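You operate a simulated robot arm through the tools that you are given. There is no shell and no other tool.

Carry out the task below with a simulated robot arm. There is one attempt and no reset: what you move stays moved.

TASK
Seal the bare end of the plank with wood glue.
Fine: brush it over the whole patch first; after that put the brush back in its pot and slide the plank back against the fence to dry. A coat counts when it lies all over at full strength: go over it till it gets no stronger.

Only the result counts: the job must be done as asked and must still hold three seconds after the hand-in. Knocking over, shifting, dropping, spilling or breaking anything else fails it. A push-on lid holds only when it is set on centred and level and pressed home; a screw cap is set on level and turned clockwise until tight.

THE ROBOT
A 6-joint arm with a two-finger parallel gripper, fixed in place. Base frame: the origin is on the floor under the middle of its stand, x ahead of it, y to its left, z up. Readings come in mm, degrees, newtons and seconds.
With the tool pointing down near the work surface it reaches from about 580 to 940 mm from the base axis. Its first joint turns from -149.0 to 149.0 degrees. Payload 3.43 kg.
The tool frame sits at the grasp point between the pads (the TCP): z along the fingers, y along the line on which they close. The tips reach 34 mm beyond it. Largest opening 128 mm; finger width 24, thickness 12; the body of the gripper, 48 by 130 mm, starts 96 mm behind the TCP.
Orientation is that of the tool frame in the base frame, as [roll, pitch, yaw] about the fixed x, y, z axes, in that order (R = Rz(yaw) Ry(pitch) Rx(roll)). With the fingers straight down and closing along the base's y, the tool's x points along the base's -x, its y along +y and its z along -z.

THE INTERFACE
- The arm moves only by the tool step_arm. Its argument "increments" is text: rows parted by semicolons, each of 7 numbers parted by spaces: the shift along the tool's x, y, z in mm, then the turn, a rotation vector about the tool's x, y, z in degrees, then the finger opening in mm, from 0 to 128. In form: x y z wx wy wz hand; .... A call has 1 to 20 rows; each row shifts and turns the commanded pose from where the row before left it, along the tool's axes as they then stand. Each row takes 0.2 s and may step no farther than 50 mm and 8.6 degrees from the row before; otherwise, or with a gripper value out of range, the whole call is refused. A pose out of reach is approached as far as the arm can. The call stops where the force on the tool passes 40 N (or 10 N more than at its start, if that is more) or the arm is blocked; 0.2 s more then pass. Each finger travels about 108 mm/s and halts on what it meets, pressing with about 35 N; the grip force reading is that of the motor and also rises with nothing between the fingers. The clock runs only during rows and for 0.2 s after the last one: add rows that do not move to give the fingers time. It gives the time, the measured TCP pose, the force on the tool (base axes), the opening and the grip force at its end, in the units of the frame above (readings bear some noise), with the torque about the TCP (base axes, N m) and any sound that the robot's microphone picked up, and new pictures: "views" is both (left out), scene, wrist or none.
- Cameras (640 x 400 px; columns grow to the right, rows downward): "scene" is fixed at [399.5, -648.9, 1523.9]; the picture's right is [0.33, 0.94, 0.00], its down [0.89, -0.31, -0.34] and it looks along [-0.32, 0.11, -0.94] (base axes); focal length 214 px, centre (320, 200). "wrist" rides on the gripper at [76, -11, -160] in the tool frame; the picture's right is [0.15, 0.99, 0.00], its down [-0.88, 0.13, -0.46] and it looks along [-0.45, 0.07, 0.89] (tool axes); focal length 234 px, centre (320, 200). There is no depth. A picture from a camera that has moved, and an enlarged one, comes with that camera's place and axes in the base frame and with its lens.
- slide_trunk(by): slides the trunk up (or, below 0, down) by that many mm; the arm rides with it, the base frame stays. It gives what a move gives, with no picture.
- enlarge(camera, box): a new picture of the part [left, top, right, bottom] of that camera's present view, enlarged. The clock stands still meanwhile.
- sign_off(): hands the job in; it is judged then, once.

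Places have to be worked out from the pictures, the camera data and where the tool is seen. Open the gripper and draw the arm clear of the work before you hand the job in, unless the task says otherwise.

The tools are called after "Emit:" as name(argument=value, ...) on one line, values as JSON. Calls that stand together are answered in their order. step_arm: Moves the arm, as the interface text tells. Its arguments: {"type":"object","properties":{"increments":{"type":"string"},"views":{"type":"string","enum":["both","scene","wrist","none"]}},"required":["increments"]} The other tools are called the same way: slide_trunk (by) moves the trunk up or down; enlarge (camera, box) takes an enlarged picture of a part of a camera's view; sign_off () hands the job in.

At the start:

```text
t: 0.0
tool_pos: [320.2, -501.4, 1230.2]
tcp_rot: [-180.0, 0.0, -179.9]
force: [-0.1, -0.5, -0.5]
torque: [0.01, -0.01, 0.0]
grip_width: 128.0
grasp_force: 0.0
trunk travel left (down, up): [-687.0, 23.0]
```

scene: 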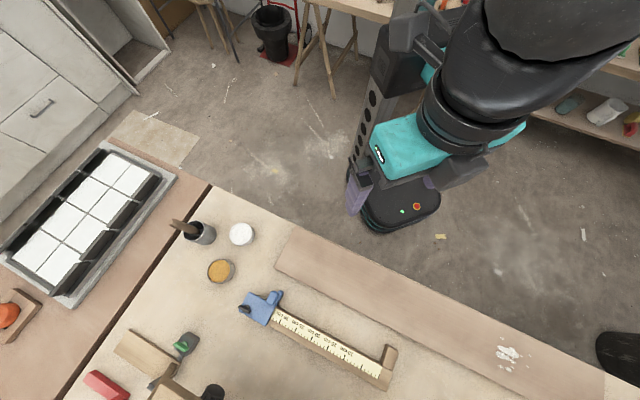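
wrist: 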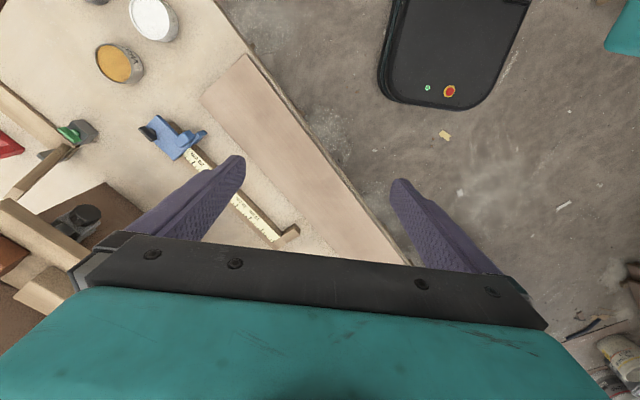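

I see a bench with a pot holding a brush, a white-lidded jar, an amber jar, a combination square/clamp and a long plank. I'll look closer before moving.

Emit:
enlarge(camera="scene", box=[140, 180, 300, 280])

Emit:
enlarge(camera="scene", box=[220, 220, 420, 400])

Emit:
enlarge(camera="scene", box=[400, 260, 640, 400])

Emit:
enlarge(camera="scene", box=[60, 300, 240, 400])

Emit:
enlarge(camera="wrist", box=[0, 0, 320, 200])

```text
4.00 times, centred on (220, 230) of scene
camera zoom: at [399.5, -648.9, 1523.9], right [0.33, 0.94, 0.0], down [0.89, -0.31, -0.34], along [-0.32, 0.11, -0.94], focal length 858 px, centre (720, 80)
```

zoom: 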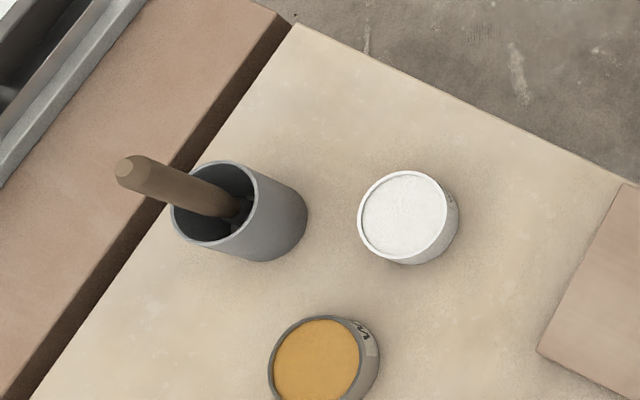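

```text
2.22 times, centred on (320, 310) of scene
camera zoom: at [399.5, -648.9, 1523.9], right [0.33, 0.94, 0.0], down [0.89, -0.31, -0.34], along [-0.32, 0.11, -0.94], focal length 477 px, centre (320, -44)
```

zoom: 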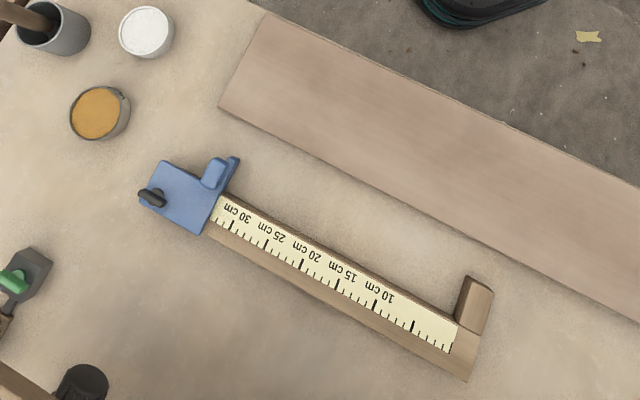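

```text
2.67 times, centred on (520, 330) of scene
camera zoom: at [399.5, -648.9, 1523.9], right [0.33, 0.94, 0.0], down [0.89, -0.31, -0.34], along [-0.32, 0.11, -0.94], focal length 572 px, centre (-213, -147)
```

zoom: 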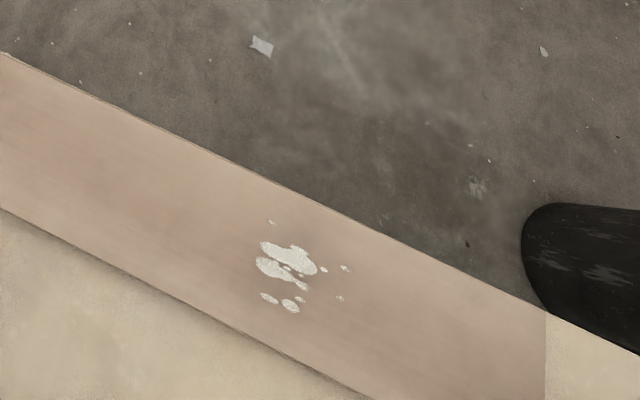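

```text
3.56 times, centred on (150, 350) of scene
camera zoom: at [399.5, -648.9, 1523.9], right [0.33, 0.94, 0.0], down [0.89, -0.31, -0.34], along [-0.32, 0.11, -0.94], focal length 763 px, centre (924, -333)
```

zoom: 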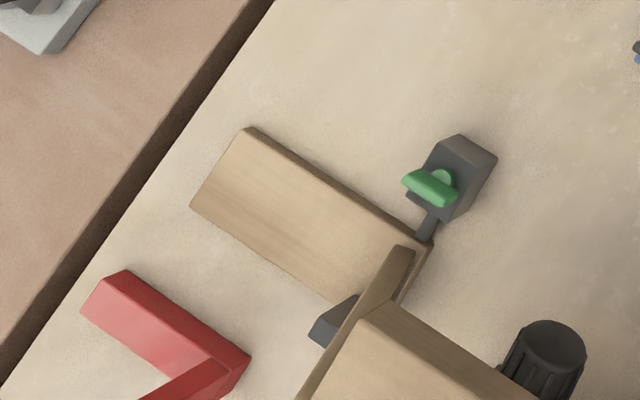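

```text
2.00 times, centred on (160, 100) of wrist
camera zoom: at [244.6, -511.5, 1390.2], right [-0.15, 0.99, 0.0], down [0.88, 0.13, 0.46], along [0.45, 0.07, -0.89], focal length 468 px, centre (640, 400)
```

zoom: 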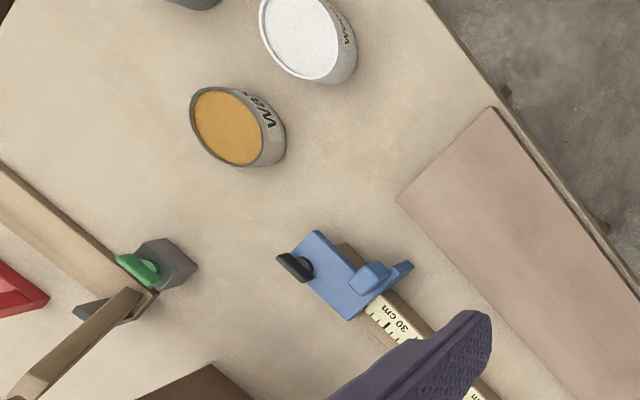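

The plank candidates need a better look from overhead. I'll turn the wrist outward over the bench while staying high, so the wrist camera covers the whole work area.

Emit:
step_arm(increments="-37 24 0 0 0 0 128; -37 24 0 0 0 0 128; -36 23 0 0 0 0 128; 0 0 0 0 0 8.5 128; 0 0 0 0 0 8.5 128; 0 0 0 0 0 8.5 128; 0 0 0 0 0 8.5 128; 0 0 0 0 0 8.5 128")

```text
t: 1.4
tool_pos: [429.8, -430.9, 1230.4]
tcp_rot: [-179.7, 0.1, 157.7]
force: [-6.5, -21.4, 1.4]
torque: [3.75, -0.92, 1.89]
grip_width: 128.1
grasp_force: 0.0
trunk travel left (down, up): [-687.0, 23.0]
stopped in row 7: the force on the tool passed its limit at 103 N (the readings are from after the stop); the commanded pose is now the measured one
camera wrist: at [355.9, -410.8, 1390.5], right [0.24, 0.97, -0.01], down [0.86, -0.21, 0.46], along [0.44, -0.12, -0.89], focal length 234 px, centre (320, 200)
```

scene: 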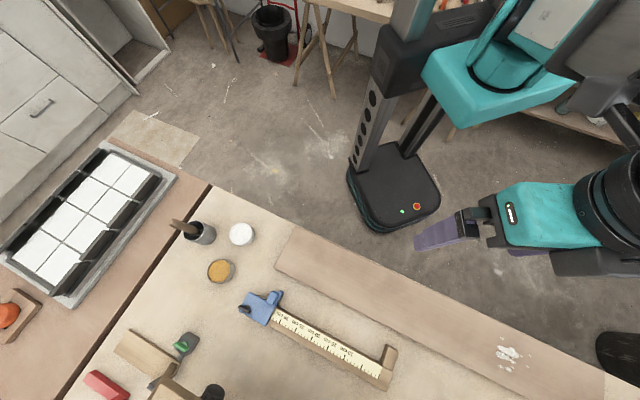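
wrist: 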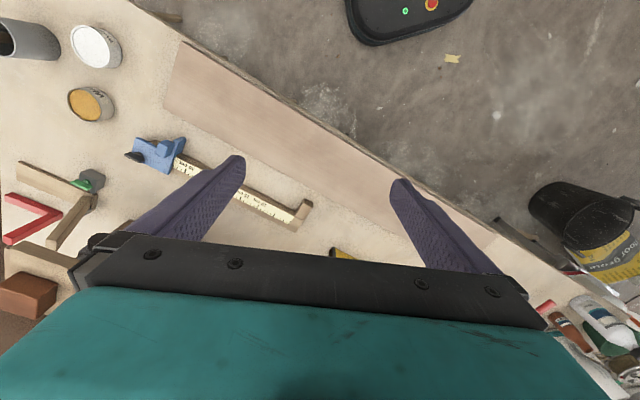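

The turn stopped on a contact, with a residual side force of about 21 N. I'll look closely at the gripper and wrist to see what it is against.

Emit:
enlarge(camera="scene", box=[400, 120, 640, 300])

Emit:
enlarge(camera="wrist", box=[0, 100, 320, 300])

Emit:
enlarge(camera="wrist", box=[320, 120, 640, 400])

```text
2.22 times, centred on (520, 210) of scene
camera zoom: at [399.5, -648.9, 1523.9], right [0.33, 0.94, 0.0], down [0.89, -0.31, -0.34], along [-0.32, 0.11, -0.94], focal length 477 px, centre (-124, 178)
```

zoom: 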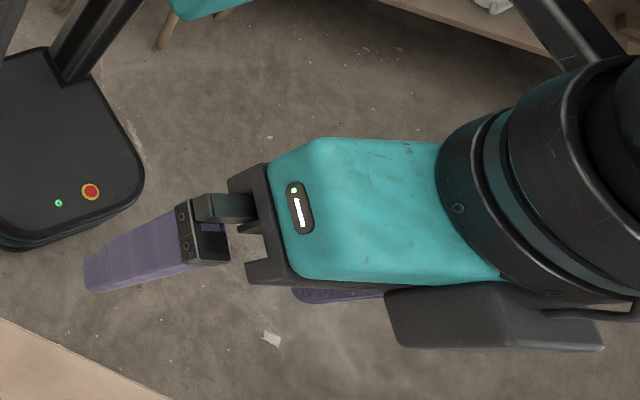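

```text
2.00 times, centred on (160, 200) of wrist
camera zoom: at [355.9, -410.8, 1390.5], right [0.24, 0.97, -0.01], down [0.86, -0.21, 0.46], along [0.44, -0.12, -0.89], focal length 468 px, centre (640, 200)
```

zoom: 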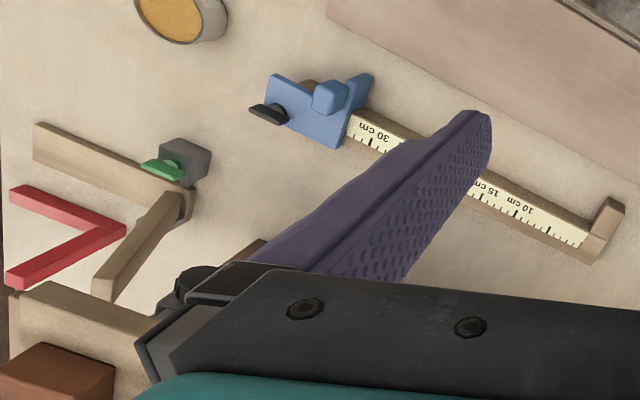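

```text
1.43 times, centred on (480, 260) of wrist
camera zoom: at [355.9, -410.8, 1390.5], right [0.24, 0.97, -0.01], down [0.86, -0.21, 0.46], along [0.44, -0.12, -0.89], focal length 334 px, centre (91, 114)
```

zoom: 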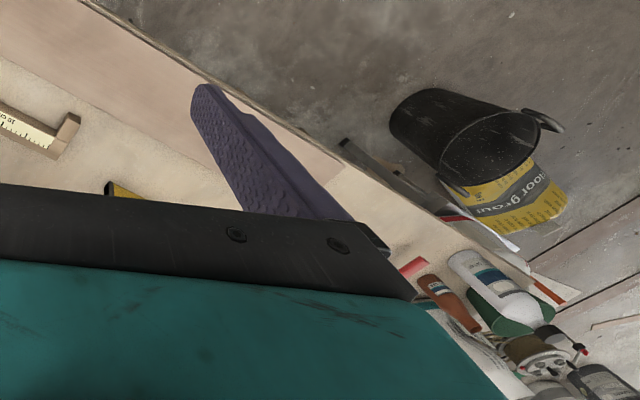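

The torque places the contact about 170 mm above the TCP on the camera side, so the wrist camera touched the robot's own forearm. I'll turn back the other way so the camera faces outward, which also shows more of the bench.

Emit:
step_arm(increments="0 0 0 0 0 -8.5 128; 0 0 0 0 0 -8.5 128; 0 0 0 0 0 -8.5 128; 0 0 0 0 0 -8.5 128; 0 0 0 0 0 -8.5 128; 0 0 0 0 0 -8.5 128; 0 0 0 0 0 -8.5 128; 0 0 0 0 0 -8.5 128; 0 0 0 0 0 -8.5 128")

```text
t: 3.4
tool_pos: [429.0, -429.5, 1230.0]
tcp_rot: [-180.0, -0.3, -126.0]
force: [0.3, -0.2, -0.5]
torque: [0.01, 0.01, -0.02]
grip_width: 128.3
grasp_force: 0.1
trunk travel left (down, up): [-687.0, 23.0]
camera wrist: at [395.1, -497.2, 1391.1], right [-0.89, 0.46, 0.0], down [0.41, 0.79, 0.45], along [0.21, 0.4, -0.89], focal length 234 px, centre (320, 200)
```

scene: 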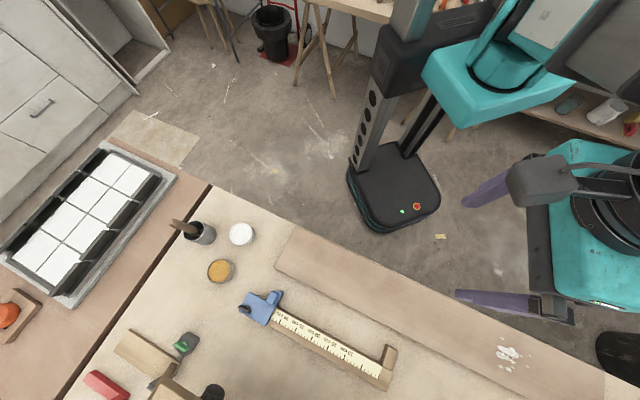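
wrist: 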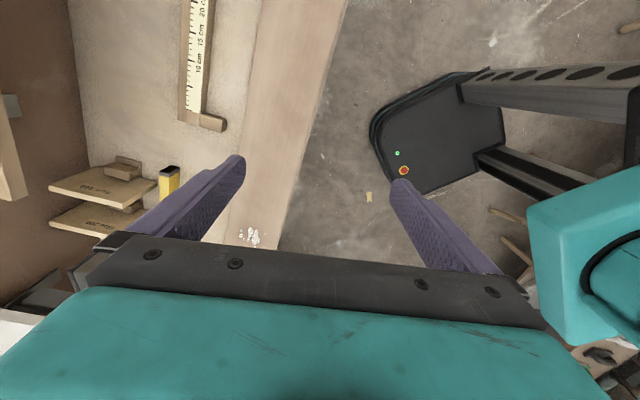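

Free of contact now. I'll continue turning so the camera points outward over the bench.

Emit:
step_arm(increments="0 0 0 0 0 -8.5 128; 0 0 0 0 0 -8.5 128; 0 0 0 0 0 -8.5 128; 0 0 0 0 0 -8.5 128; 0 0 0 0 0 -8.5 128; 0 0 0 0 0 -8.5 128; 0 0 0 0 0 -8.5 128; 0 0 0 0 0 -8.5 128; 0 0 0 0 0 -8.5 128; 0 0 0 0 0 -4.5 128")

```text
t: 5.6
tool_pos: [431.7, -427.3, 1230.3]
tcp_rot: [179.9, -0.3, -55.7]
force: [-0.2, 0.3, -0.4]
torque: [0.0, 0.01, 0.02]
grip_width: 127.9
grasp_force: 0.1
out of reach, approached as far as the arm can: row 9, 10
trunk travel left (down, up): [-687.0, 23.0]
camera wrist: at [484.8, -483.1, 1390.6], right [-0.73, -0.68, 0.0], down [-0.6, 0.66, 0.45], along [-0.31, 0.33, -0.89], focal length 234 px, centre (320, 200)
```

scene: 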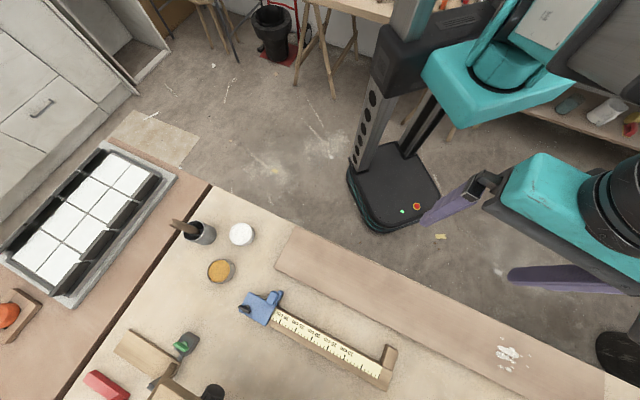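
wrist: 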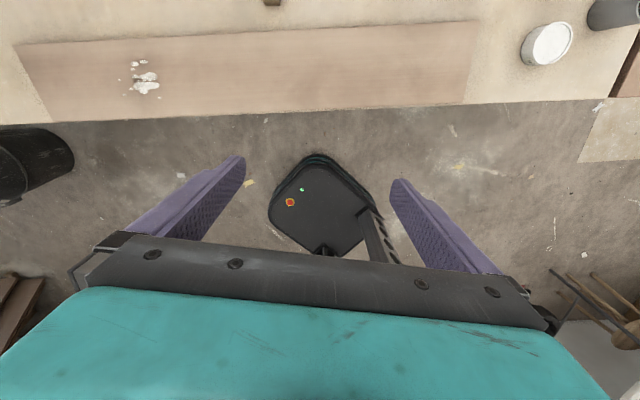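

The joint limit is at about yaw −56° here. I'll extend outward and tilt the camera to see the back of the bench.

Emit:
step_arm(increments="40 8 0 0 0 0 128; 40 8 0 0 0 0 128; 40 8 0 0 0 0 128; 0 0 0 0 8.5 0 128; 0 0 0 0 8.5 0 128; 0 0 0 0 8.5 0 128; 0 0 0 0 8.5 0 128")

```text
t: 7.2
tool_pos: [502.8, -521.3, 1231.7]
tcp_rot: [179.7, -34.4, -55.6]
force: [-0.9, 0.6, 0.3]
torque: [-0.01, 0.04, -0.02]
grip_width: 127.9
grasp_force: 0.1
out of reach, approached as far as the arm can: row 1, 2, 3
trunk travel left (down, up): [-687.0, 23.0]
camera wrist: at [497.6, -490.7, 1406.1], right [-0.75, -0.66, 0.09], down [-0.66, 0.74, -0.12], along [0.01, -0.15, -0.99], focal length 234 px, centre (320, 200)
```

scene: 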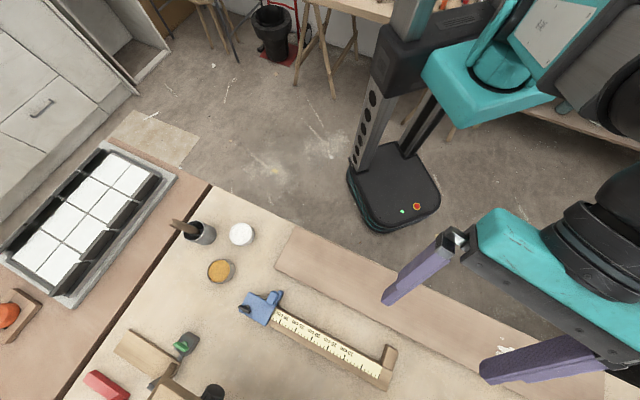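
wrist: 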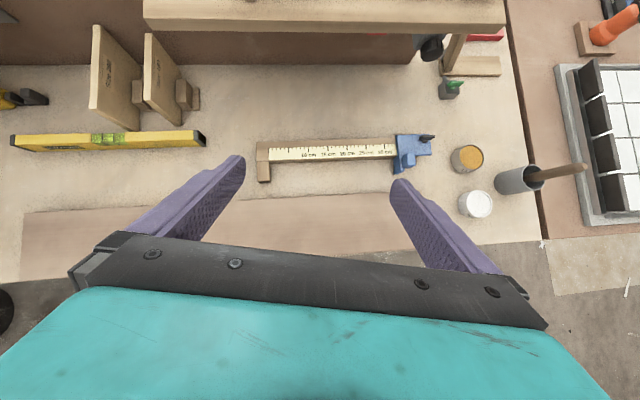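

The wrist view now shows the back of the bench. I'll enlarge its parts to identify the plank, fence, glue and brush.

Emit:
enlarge(camera="wrist", box=[0, 0, 320, 200])

Emit:
enlarge(camera="wrist", box=[320, 0, 640, 200])

Emit:
enlarge(camera="wrist", box=[400, 100, 640, 250])

Emit:
enlarge(camera="wrist", box=[0, 160, 440, 300])

```text
2.00 times, centred on (160, 100) of wrist
camera zoom: at [497.6, -490.7, 1406.1], right [-0.75, -0.66, 0.09], down [-0.66, 0.74, -0.12], along [0.01, -0.15, -0.99], focal length 468 px, centre (640, 400)
```

zoom: 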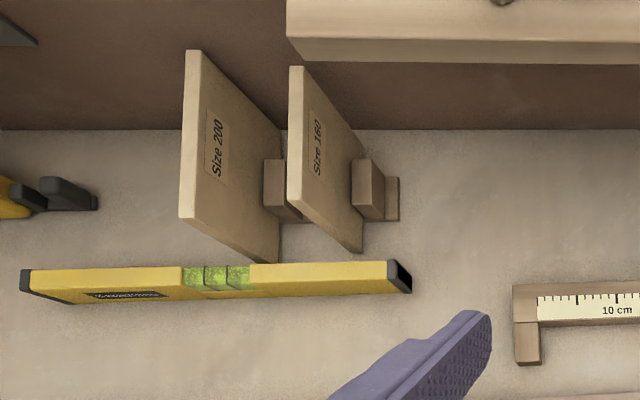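

```text
2.00 times, centred on (480, 100) of wrist
camera zoom: at [497.6, -490.7, 1406.1], right [-0.75, -0.66, 0.09], down [-0.66, 0.74, -0.12], along [0.01, -0.15, -0.99], focal length 468 px, centre (0, 400)
```

zoom: 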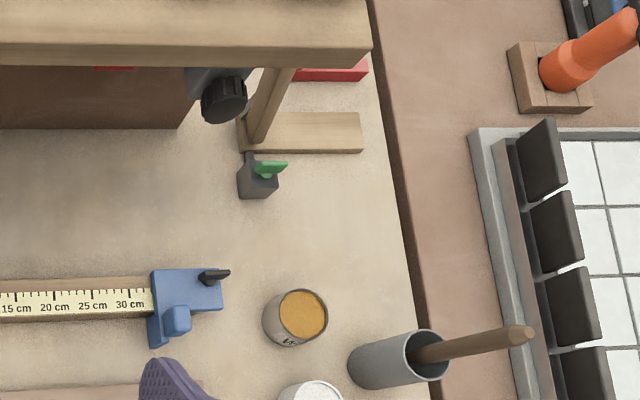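

```text
2.67 times, centred on (520, 175) of wrist
camera zoom: at [497.6, -490.7, 1406.1], right [-0.75, -0.66, 0.09], down [-0.66, 0.74, -0.12], along [0.01, -0.15, -0.99], focal length 624 px, centre (-213, 267)
```

zoom: 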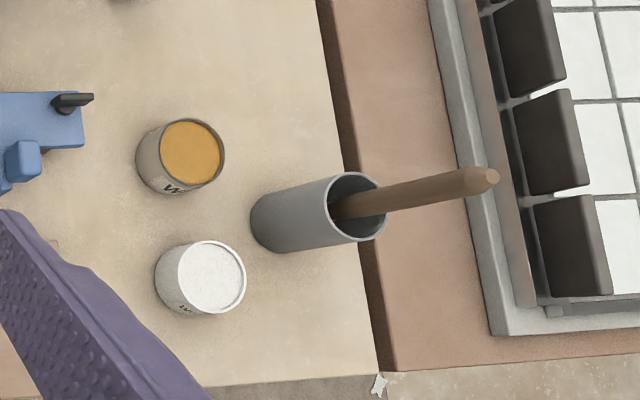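

```text
1.45 times, centred on (220, 230) of wrist
camera zoom: at [497.6, -490.7, 1406.1], right [-0.75, -0.66, 0.09], down [-0.66, 0.74, -0.12], along [0.01, -0.15, -0.99], focal length 341 px, centre (466, 156)
```

zoom: 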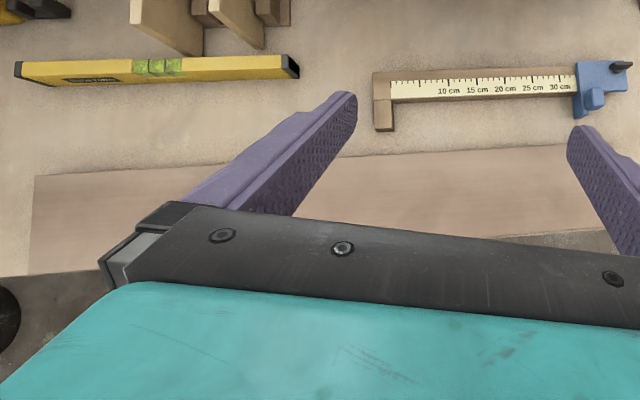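

Two open cans stand near the brush pot: one with amber contents, one with white. I'll zoom tightly on their labels and on other details.

Emit:
enlarge(camera="wrist", box=[445, 140, 493, 170])

Emit:
enlarge(camera="wrist", box=[452, 185, 500, 215])

Emit:
enlarge(camera="wrist", box=[400, 20, 512, 90])

Emit:
enlarge(camera="wrist", box=[240, 120, 448, 250])

Emit:
enlarge(camera="wrist", box=[0, 190, 128, 270])

```text
13.33 times, centred on (469, 155) of wrist
camera zoom: at [497.6, -490.7, 1406.1], right [-0.75, -0.66, 0.09], down [-0.66, 0.74, -0.12], along [0.01, -0.15, -0.99], focal length 3122 px, centre (-1667, 800)
```

zoom: 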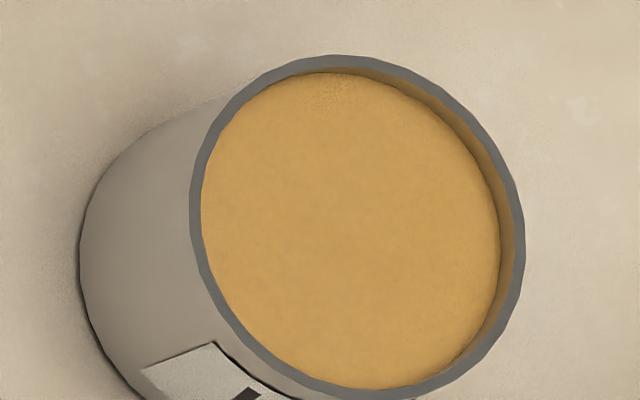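

```text
13.33 times, centred on (476, 200) of wrist
camera zoom: at [497.6, -490.7, 1406.1], right [-0.75, -0.66, 0.09], down [-0.66, 0.74, -0.12], along [0.01, -0.15, -0.99], focal length 3122 px, centre (-1760, 200)
```

zoom: 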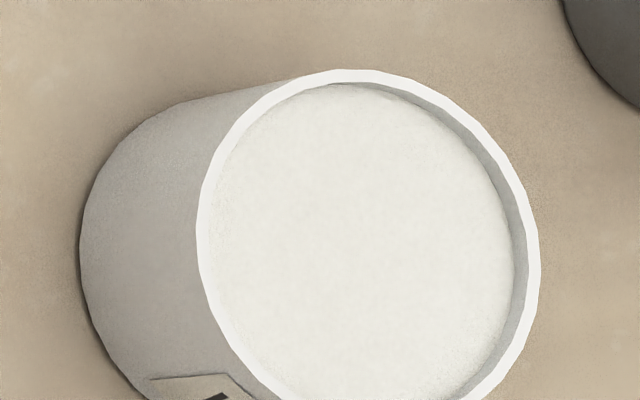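

```text
5.71 times, centred on (456, 55) of wrist
camera zoom: at [497.6, -490.7, 1406.1], right [-0.75, -0.66, 0.09], down [-0.66, 0.74, -0.12], along [0.01, -0.15, -0.99], focal length 1338 px, centre (-457, 1029)
```

zoom: 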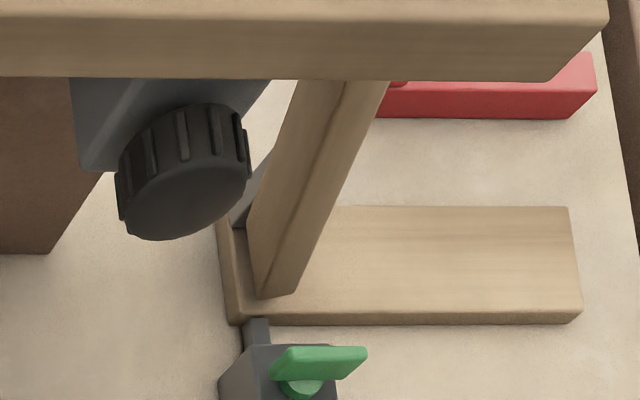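

```text
3.08 times, centred on (344, 185) of wrist
camera zoom: at [497.6, -490.7, 1406.1], right [-0.75, -0.66, 0.09], down [-0.66, 0.74, -0.12], along [0.01, -0.15, -0.99], focal length 720 px, centre (246, 246)
```

zoom: 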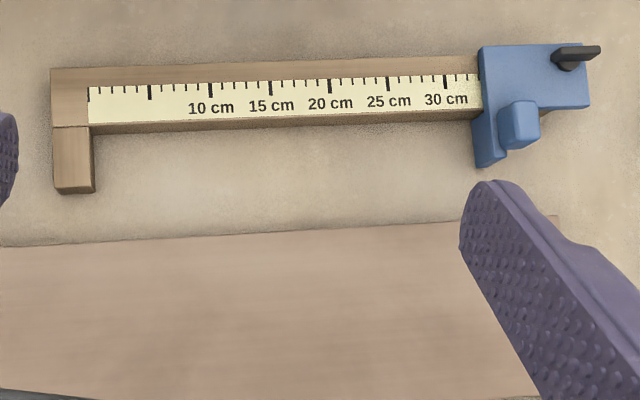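

```text
5.00 times, centred on (64, 230) of wrist
camera zoom: at [497.6, -490.7, 1406.1], right [-0.75, -0.66, 0.09], down [-0.66, 0.74, -0.12], along [0.01, -0.15, -0.99], focal length 1171 px, centre (1600, 50)
```

zoom: 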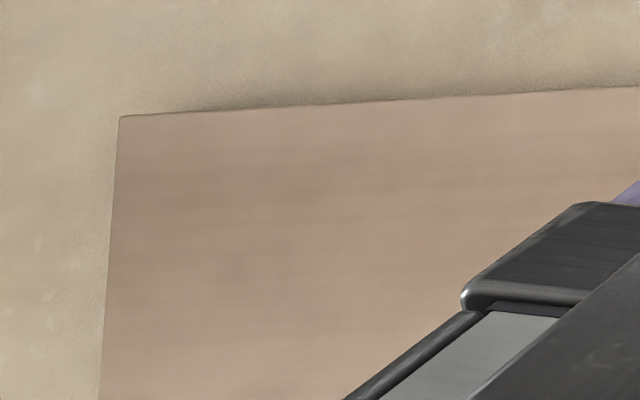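

Labels are not readable from this steep angle. I'll swing toward the cans, lower and tilt the camera more so I can read the labels and see the plank's thickness.

Emit:
step_arm(increments="6.5 46 4.5 -2.1 0 3.1 128; 6.5 46 4.5 -2.1 0 3.1 128; 6.5 46 4.5 -2.1 0 3.1 128; 6.5 46 4.5 -2.1 0 3.1 128; -28 0 41 0 5.5 0 128; -32 0 38 0 5.5 0 128; -35 0 35 0 5.5 0 128")

```text
t: 8.8
tool_pos: [359.9, -641.1, 1081.7]
tcp_rot: [179.6, -50.6, -70.4]
force: [0.3, -0.6, 0.9]
torque: [0.01, 0.0, -0.02]
grip_width: 127.9
grasp_force: 0.1
out of reach, approached as far as the arm can: row 7
trunk travel left (down, up): [-687.0, 23.0]
camera wrist: at [346.2, -566.1, 1241.9], right [-0.9, -0.41, 0.12], down [-0.42, 0.82, -0.39], along [0.07, -0.4, -0.91], focal length 234 px, centre (320, 200)
```

scene: 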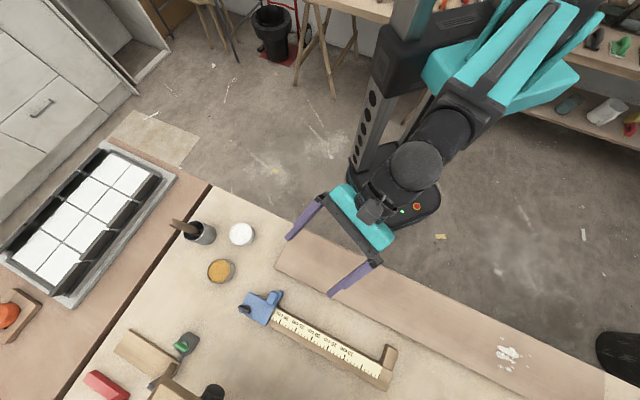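
wrist: 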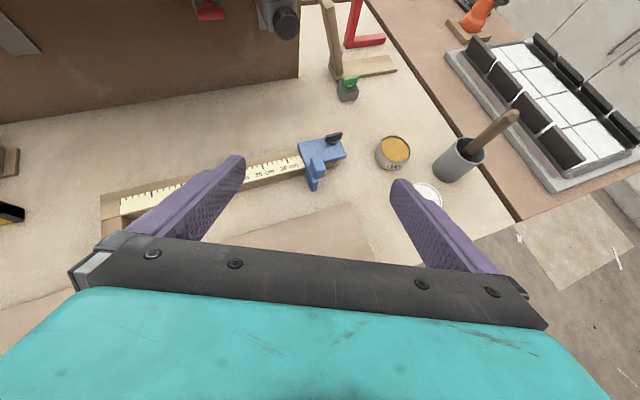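

Emit:
enlarge(camera="wrist", box=[360, 120, 424, 180])

Emit:
enlarge(camera="wrist", box=[400, 90, 560, 210])

Emit:
enlarge(camera="wrist", box=[240, 0, 440, 120])

Emit:
enlarge(camera="wrist", box=[230, 180, 400, 290])

```text
6.67 times, centred on (392, 150) of wrist
camera zoom: at [346.2, -566.1, 1241.9], right [-0.9, -0.41, 0.12], down [-0.42, 0.82, -0.39], along [0.07, -0.4, -0.91], focal length 1561 px, centre (-160, 533)
```

zoom: 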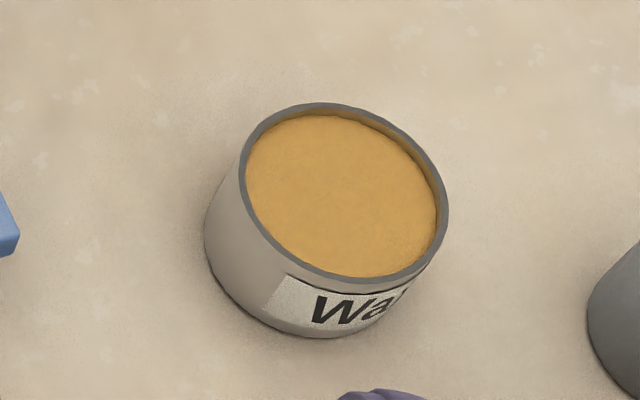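

```text
3.33 times, centred on (480, 150) of wrist
camera zoom: at [346.2, -566.1, 1241.9], right [-0.9, -0.41, 0.12], down [-0.42, 0.82, -0.39], along [0.07, -0.4, -0.91], focal length 781 px, centre (-213, 367)
```

zoom: 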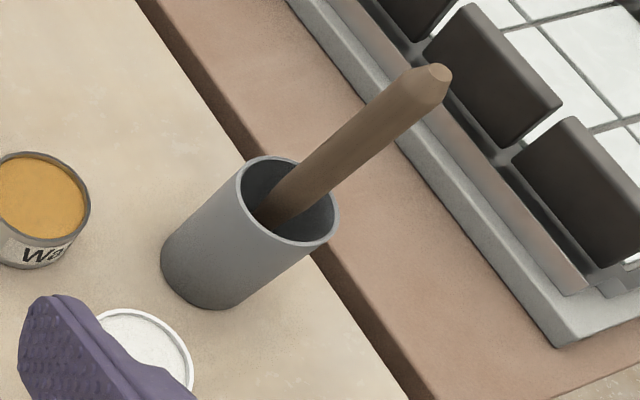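

```text
3.20 times, centred on (340, 60) of wrist
camera zoom: at [346.2, -566.1, 1241.9], right [-0.9, -0.41, 0.12], down [-0.42, 0.82, -0.39], along [0.07, -0.4, -0.91], focal length 749 px, centre (256, 648)
```

zoom: 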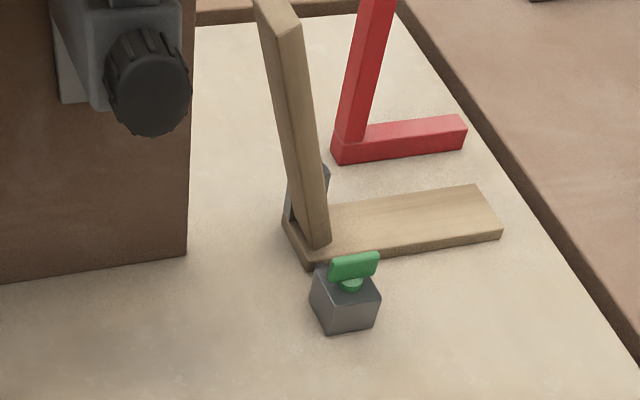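

```text
3.64 times, centred on (315, 235) of wrist
camera zoom: at [346.2, -566.1, 1241.9], right [-0.9, -0.41, 0.12], down [-0.42, 0.82, -0.39], along [0.07, -0.4, -0.91], focal length 852 px, centre (338, 73)
```

zoom: 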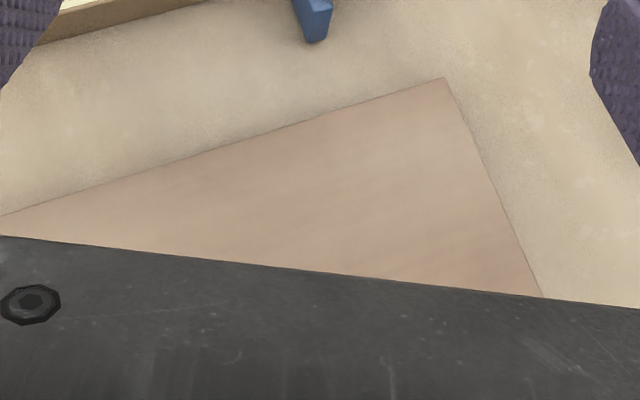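

The amber can reads "Wax", so the white one should be the glue. I haven't yet found a plank with a patch or a fence, so I'll raise up and swing the arm along the bench to look at the far right end.

Emit:
step_arm(increments="38 0 -31 0 0 0 128; 38 0 -31 0 0 0 128; 38 0 -31 0 0 0 128; -5 -47 -6 2.9 0 -2.4 128; -5 -47 -6 2.9 0 -2.4 128; -5 -47 -6 2.9 0 -2.4 128; -5 -47 -6 2.9 0 -2.4 128; -5 -47 -6 2.9 0 -2.4 128; -5 -47 -6 2.9 0 -2.4 128; -5 -47 -6 2.9 0 -2.4 128; -5 -47 -6 2.9 0 -2.4 128; -5 -47 -6 2.9 0 -2.4 128; -5 -47 -6 2.9 0 -2.4 128; -5 -47 -6 2.9 0 -2.4 128")

```text
t: 11.8
tool_pos: [708.5, -262.5, 1224.5]
tcp_rot: [179.4, -50.5, -28.9]
force: [0.1, 0.0, 0.6]
torque: [-0.01, -0.02, -0.04]
grip_width: 128.0
grasp_force: 0.0
trunk travel left (down, up): [-687.0, 23.0]
camera wrist: at [649.4, -214.2, 1385.9], right [-0.4, -0.91, 0.12], down [-0.86, 0.33, -0.39], along [0.31, -0.26, -0.91], focal length 234 px, centre (320, 200)
```

scene: 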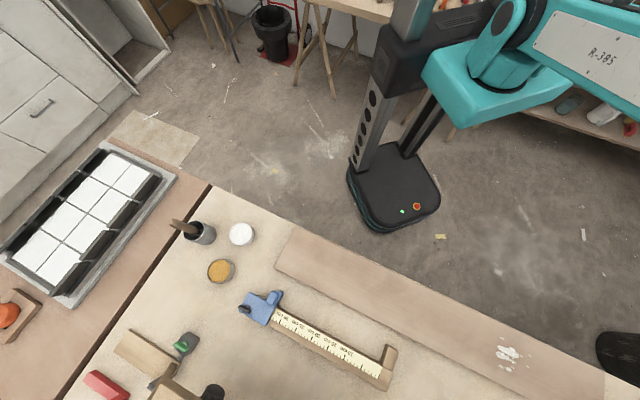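
wrist: 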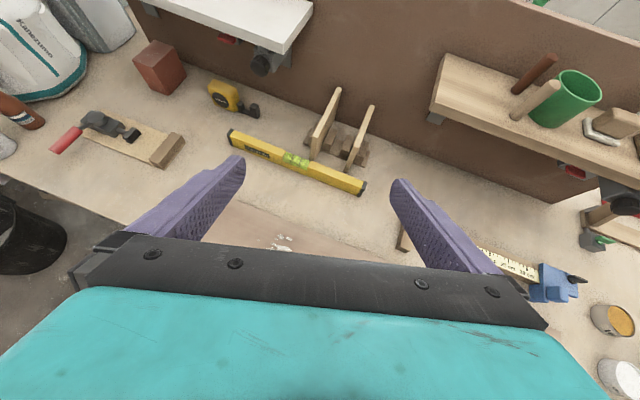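

More of the bench is visible now, including a board with a red-handled clamp on the left of this view. I'll zoom in on it and the neighbours.

Emit:
enlarge(camera="wrist", box=[0, 80, 240, 230])

Emit:
enlarge(camera="wrist", box=[0, 0, 320, 120])

Emit:
enlarge(camera="wrist", box=[400, 40, 640, 220])

Emit:
enlarge(camera="wrist", box=[180, 180, 420, 280])

Emit:
enlarge(camera="scene", box=[480, 330, 540, 370])

Emit:
enlarge(camera="scene", box=[540, 320, 640, 400])

```text
2.67 times, centred on (120, 155) of wrist
camera zoom: at [649.4, -214.2, 1385.9], right [-0.4, -0.91, 0.12], down [-0.86, 0.33, -0.39], along [0.31, -0.26, -0.91], focal length 624 px, centre (853, 320)
```

zoom: 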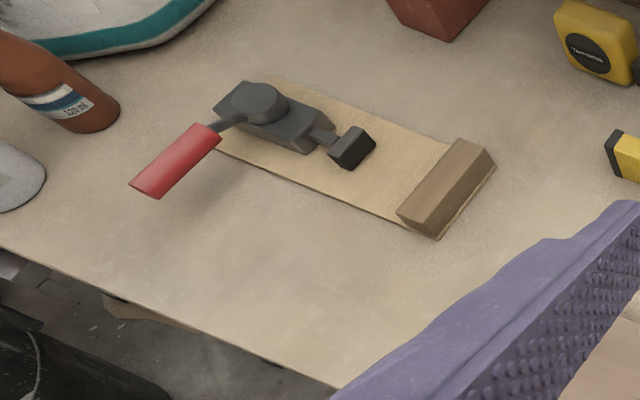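

```text
2.00 times, centred on (160, 60) of wrist
camera zoom: at [649.4, -214.2, 1385.9], right [-0.4, -0.91, 0.12], down [-0.86, 0.33, -0.39], along [0.31, -0.26, -0.91], focal length 468 px, centre (640, 480)
```

zoom: 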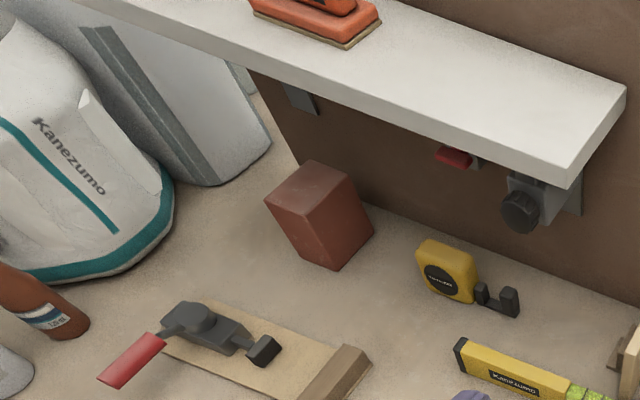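

```text
2.22 times, centred on (520, 130) of wrist
camera zoom: at [649.4, -214.2, 1385.9], right [-0.4, -0.91, 0.12], down [-0.86, 0.33, -0.39], along [0.31, -0.26, -0.91], focal length 520 px, centre (-124, 356)
```

zoom: 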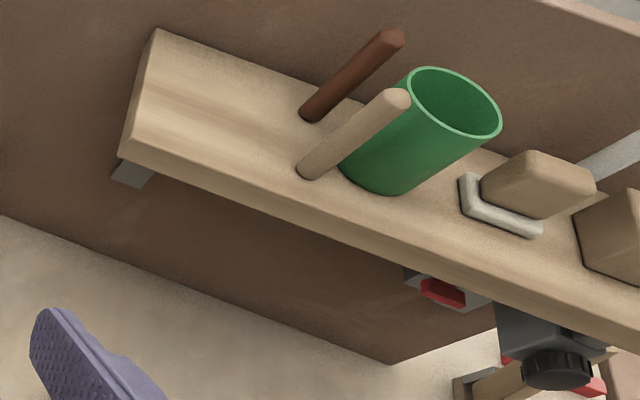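

```text
2.67 times, centred on (300, 230) of wrist
camera zoom: at [649.4, -214.2, 1385.9], right [-0.4, -0.91, 0.12], down [-0.86, 0.33, -0.39], along [0.31, -0.26, -0.91], focal length 624 px, centre (373, 120)
```

zoom: 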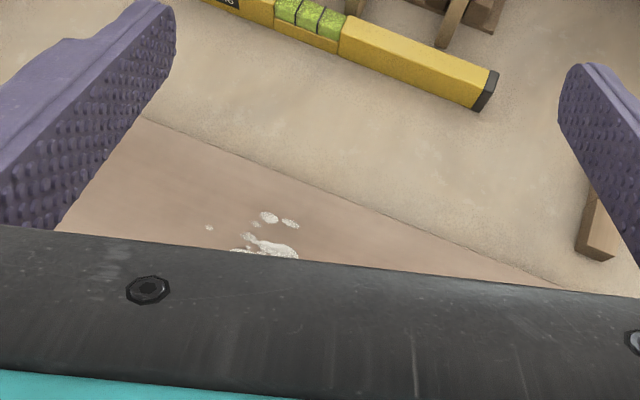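

```text
10.00 times, centred on (510, 350) of scene
camera zoom: at [399.5, -648.9, 1523.9], right [0.33, 0.94, 0.0], down [0.89, -0.31, -0.34], along [-0.32, 0.11, -0.94], focal length 2145 px, centre (-1580, -1300)
```

zoom: 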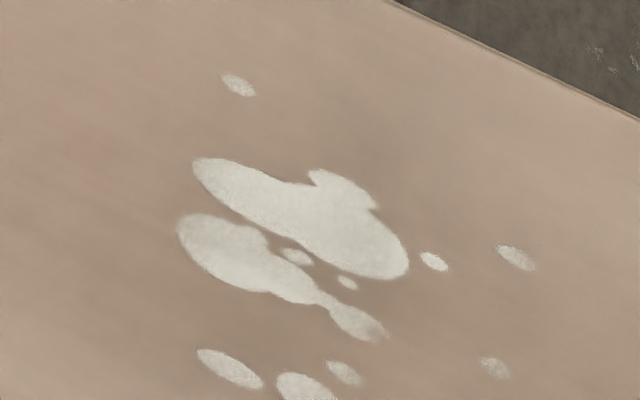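

```text
5.00 times, centred on (590, 360) of scene
camera zoom: at [399.5, -648.9, 1523.9], right [0.33, 0.94, 0.0], down [0.89, -0.31, -0.34], along [-0.32, 0.11, -0.94], focal length 1072 px, centre (-1030, -600)
```

zoom: 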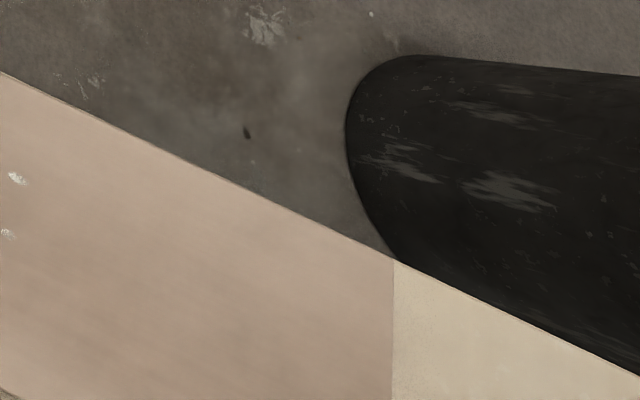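

Nothing reachable here looks like the plank with a patch yet. I'll keep swinging the arm left (positive azimuth) at safe height to survey the rest of the surroundings.

Emit:
step_arm(increments="-5 -47 -6 2.9 0 -2.4 128; -5 -47 -6 2.9 0 -2.4 128; -5 -47 -6 2.9 0 -2.4 128; -5 -47 -6 2.9 0 -2.4 128; -5 -47 -6 2.9 0 -2.4 128; -5 -47 -6 2.9 0 -2.4 128; -5 -47 -6 2.9 0 -2.4 128; -5 -47 -6 2.9 0 -2.4 128; -5 -47 -6 2.9 0 -2.4 128; -5 -47 -6 2.9 0 -2.4 128")

```text
t: 14.0
tool_pos: [730.9, 204.2, 1222.9]
tcp_rot: [179.4, -50.4, 8.8]
force: [0.8, 1.3, -0.5]
torque: [-0.02, -0.01, 0.0]
grip_width: 128.1
grasp_force: 0.0
trunk travel left (down, up): [-687.0, 23.0]
camera wrist: at [656.3, 206.3, 1384.6], right [0.24, -0.96, 0.12], down [-0.88, -0.26, -0.38], along [0.4, -0.02, -0.92], focal length 234 px, centre (320, 200)
```

scene: 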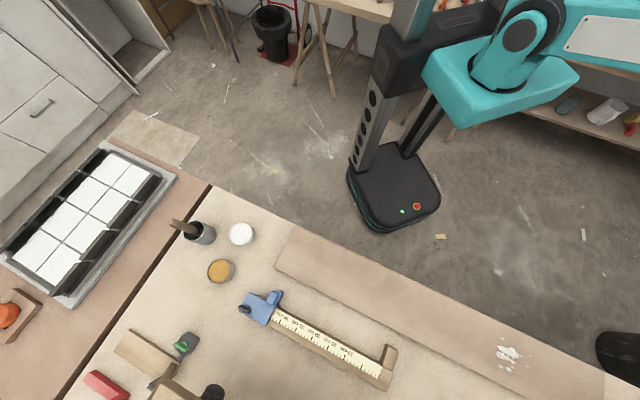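
wrist: 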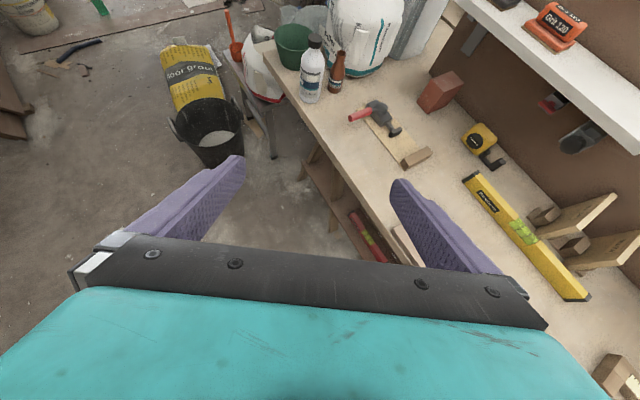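

The left side is only floor and buckets. I'll examine the pink board's ends more carefully with strong zooms, since it is the only plank-like thing in reach.

Emit:
enlarge(camera="scene", box=[260, 215, 340, 295])

Emit:
enlarge(camera="scene", box=[330, 240, 460, 330])

Emit:
enlarge(camera="scene", box=[440, 290, 600, 400])

Emit:
enlarge(camera="scene", box=[230, 280, 410, 400])

Emit:
enlarge(camera="wrist", box=[320, 120, 480, 280])

```text
5.00 times, centred on (300, 255) of scene
camera zoom: at [399.5, -648.9, 1523.9], right [0.33, 0.94, 0.0], down [0.89, -0.31, -0.34], along [-0.32, 0.11, -0.94], focal length 1072 px, centre (420, -75)
```

zoom: 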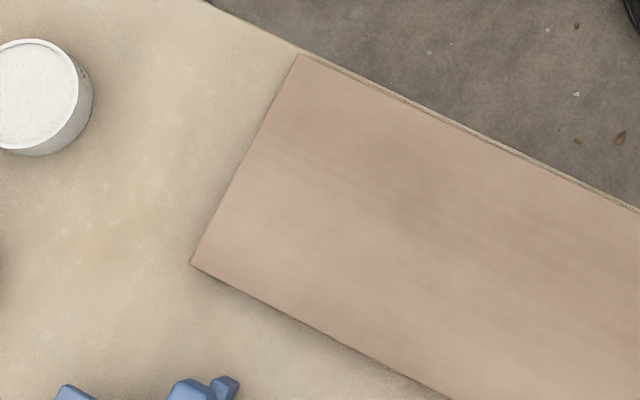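

```text
4.44 times, centred on (395, 285) of scene
camera zoom: at [399.5, -648.9, 1523.9], right [0.33, 0.94, 0.0], down [0.89, -0.31, -0.34], along [-0.32, 0.11, -0.94], focal length 953 px, centre (-13, -178)
```

zoom: 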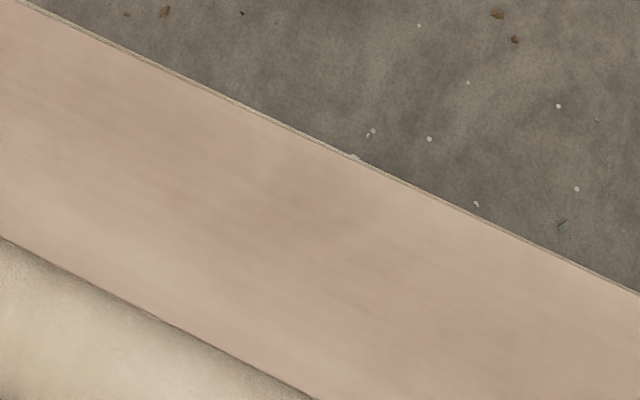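

```text
3.64 times, centred on (520, 345) of scene
camera zoom: at [399.5, -648.9, 1523.9], right [0.33, 0.94, 0.0], down [0.89, -0.31, -0.34], along [-0.32, 0.11, -0.94], focal length 780 px, centre (-407, -327)
```

zoom: 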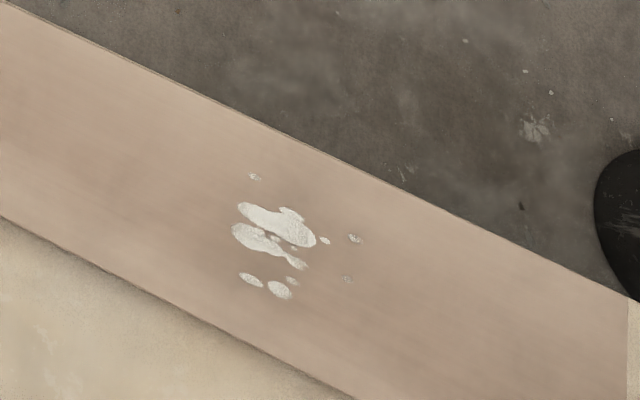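

```text
3.33 times, centred on (320, 340) of scene
camera zoom: at [399.5, -648.9, 1523.9], right [0.33, 0.94, 0.0], down [0.89, -0.31, -0.34], along [-0.32, 0.11, -0.94], focal length 715 px, centre (320, -267)
```

zoom: 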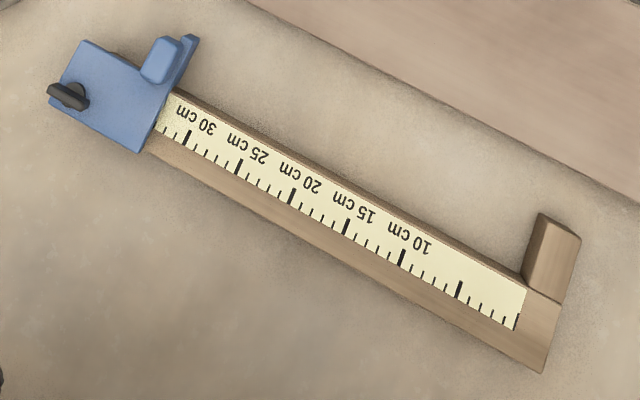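

```text
2.50 times, centred on (400, 200) of wrist
camera zoom: at [656.3, 206.3, 1384.6], right [0.24, -0.96, 0.12], down [-0.88, -0.26, -0.38], along [0.4, -0.02, -0.92], focal length 585 px, centre (120, 200)
```

zoom: 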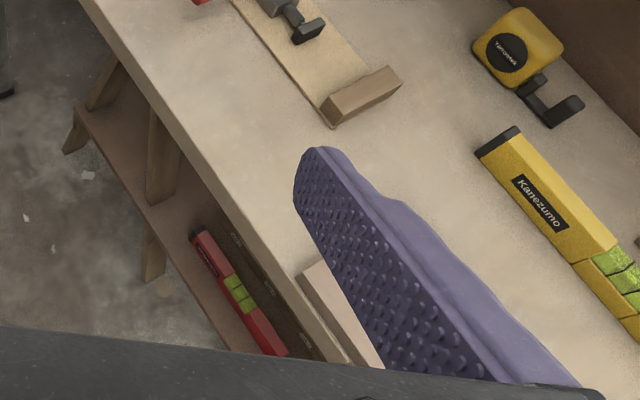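

I'll zoom on the background at the top right of the scene view, where another surface with objects shows behind the robot.

Emit:
enlarge(camera="scene", box=[500, 60, 640, 160])

Emit:
enlarge(camera="scene", box=[300, 0, 520, 140])

Emit:
enlarge(camera="scene", box=[0, 120, 220, 320])

Emit:
enlarge(camera="scene", box=[0, 270, 160, 400])

```text
4.00 times, centred on (570, 110) of scene
camera zoom: at [399.5, -648.9, 1523.9], right [0.33, 0.94, 0.0], down [0.89, -0.31, -0.34], along [-0.32, 0.11, -0.94], focal length 858 px, centre (-680, 560)
```

zoom: 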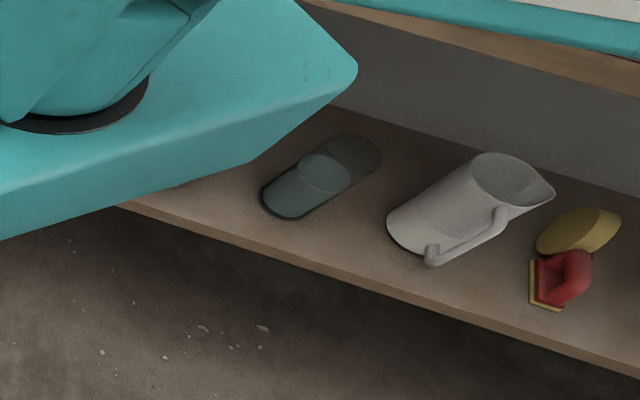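

```text
2.86 times, centred on (410, 70) of scene
camera zoom: at [399.5, -648.9, 1523.9], right [0.33, 0.94, 0.0], down [0.89, -0.31, -0.34], along [-0.32, 0.11, -0.94], focal length 613 px, centre (63, 571)
```

zoom: 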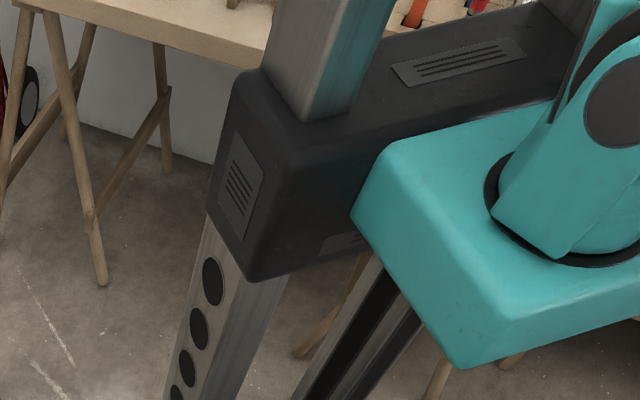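

```text
2.00 times, centred on (110, 220) of scene
camera zoom: at [399.5, -648.9, 1523.9], right [0.33, 0.94, 0.0], down [0.89, -0.31, -0.34], along [-0.32, 0.11, -0.94], focal length 429 px, centre (740, 160)
```

zoom: 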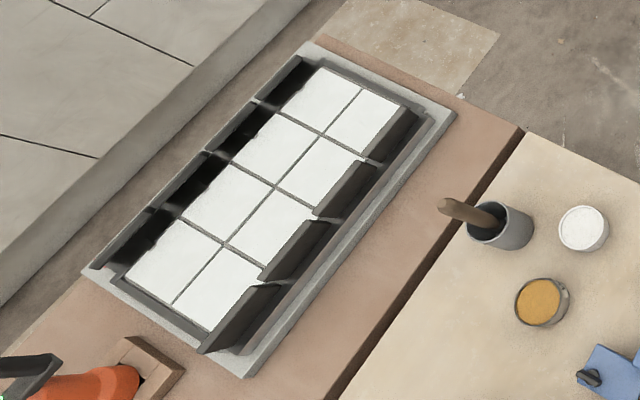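

```text
3.08 times, centred on (80, 335) of scene
camera zoom: at [399.5, -648.9, 1523.9], right [0.33, 0.94, 0.0], down [0.89, -0.31, -0.34], along [-0.32, 0.11, -0.94], focal length 660 px, centre (1058, -215)
```

zoom: 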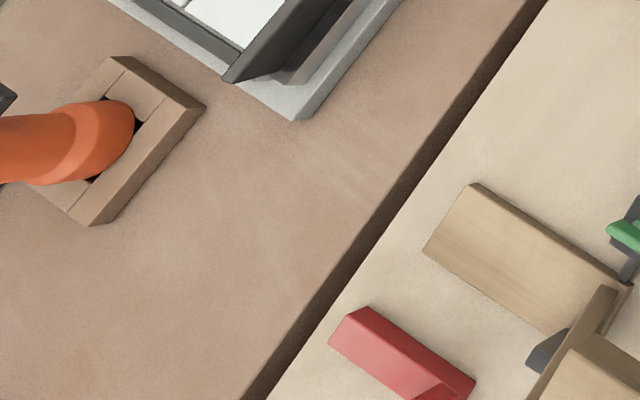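

There is another table behind the robot (its front edge about 560–600 mm away at azimuth ~140°). I'll swing further that way to look at it, checking the view in stages.

Emit:
step_arm(increments="-5 -47 -6 2.9 0 -2.4 128; -5 -47 -6 2.9 0 -2.4 128; -5 -47 -6 2.9 0 -2.4 128; -5 -47 -6 2.9 0 -2.4 128; -5 -47 -6 2.9 0 -2.4 128; -5 -47 -6 2.9 0 -2.4 128; -5 -47 -6 2.9 0 -2.4 128; -5 -47 -6 2.9 0 -2.4 128; -5 -47 -6 2.9 0 -2.4 128; -5 -47 -6 2.9 0 -2.4 128")

```text
t: 16.2
tool_pos: [463.1, 591.1, 1220.7]
tcp_rot: [179.6, -50.0, 46.2]
force: [0.1, 0.4, 0.6]
torque: [0.02, 0.0, -0.02]
grip_width: 128.2
grasp_force: 0.0
trunk travel left (down, up): [-687.0, 23.0]
camera wrist: at [404.3, 546.5, 1381.3], right [0.78, -0.62, 0.12], down [-0.54, -0.75, -0.38], along [0.32, 0.23, -0.92], focal length 234 px, centre (320, 200)
```

scene: 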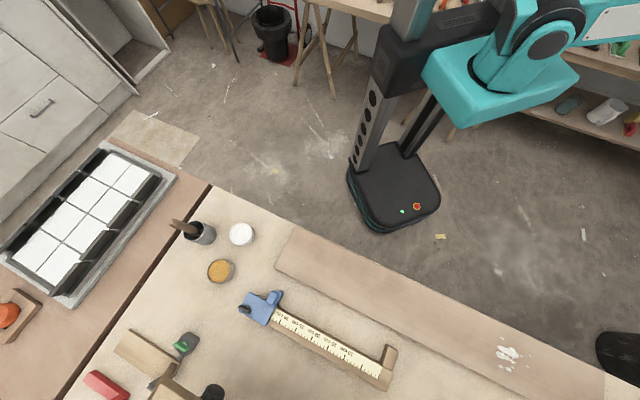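
wrist: 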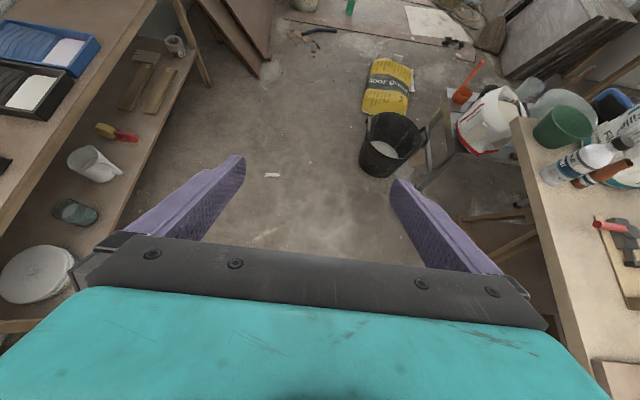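

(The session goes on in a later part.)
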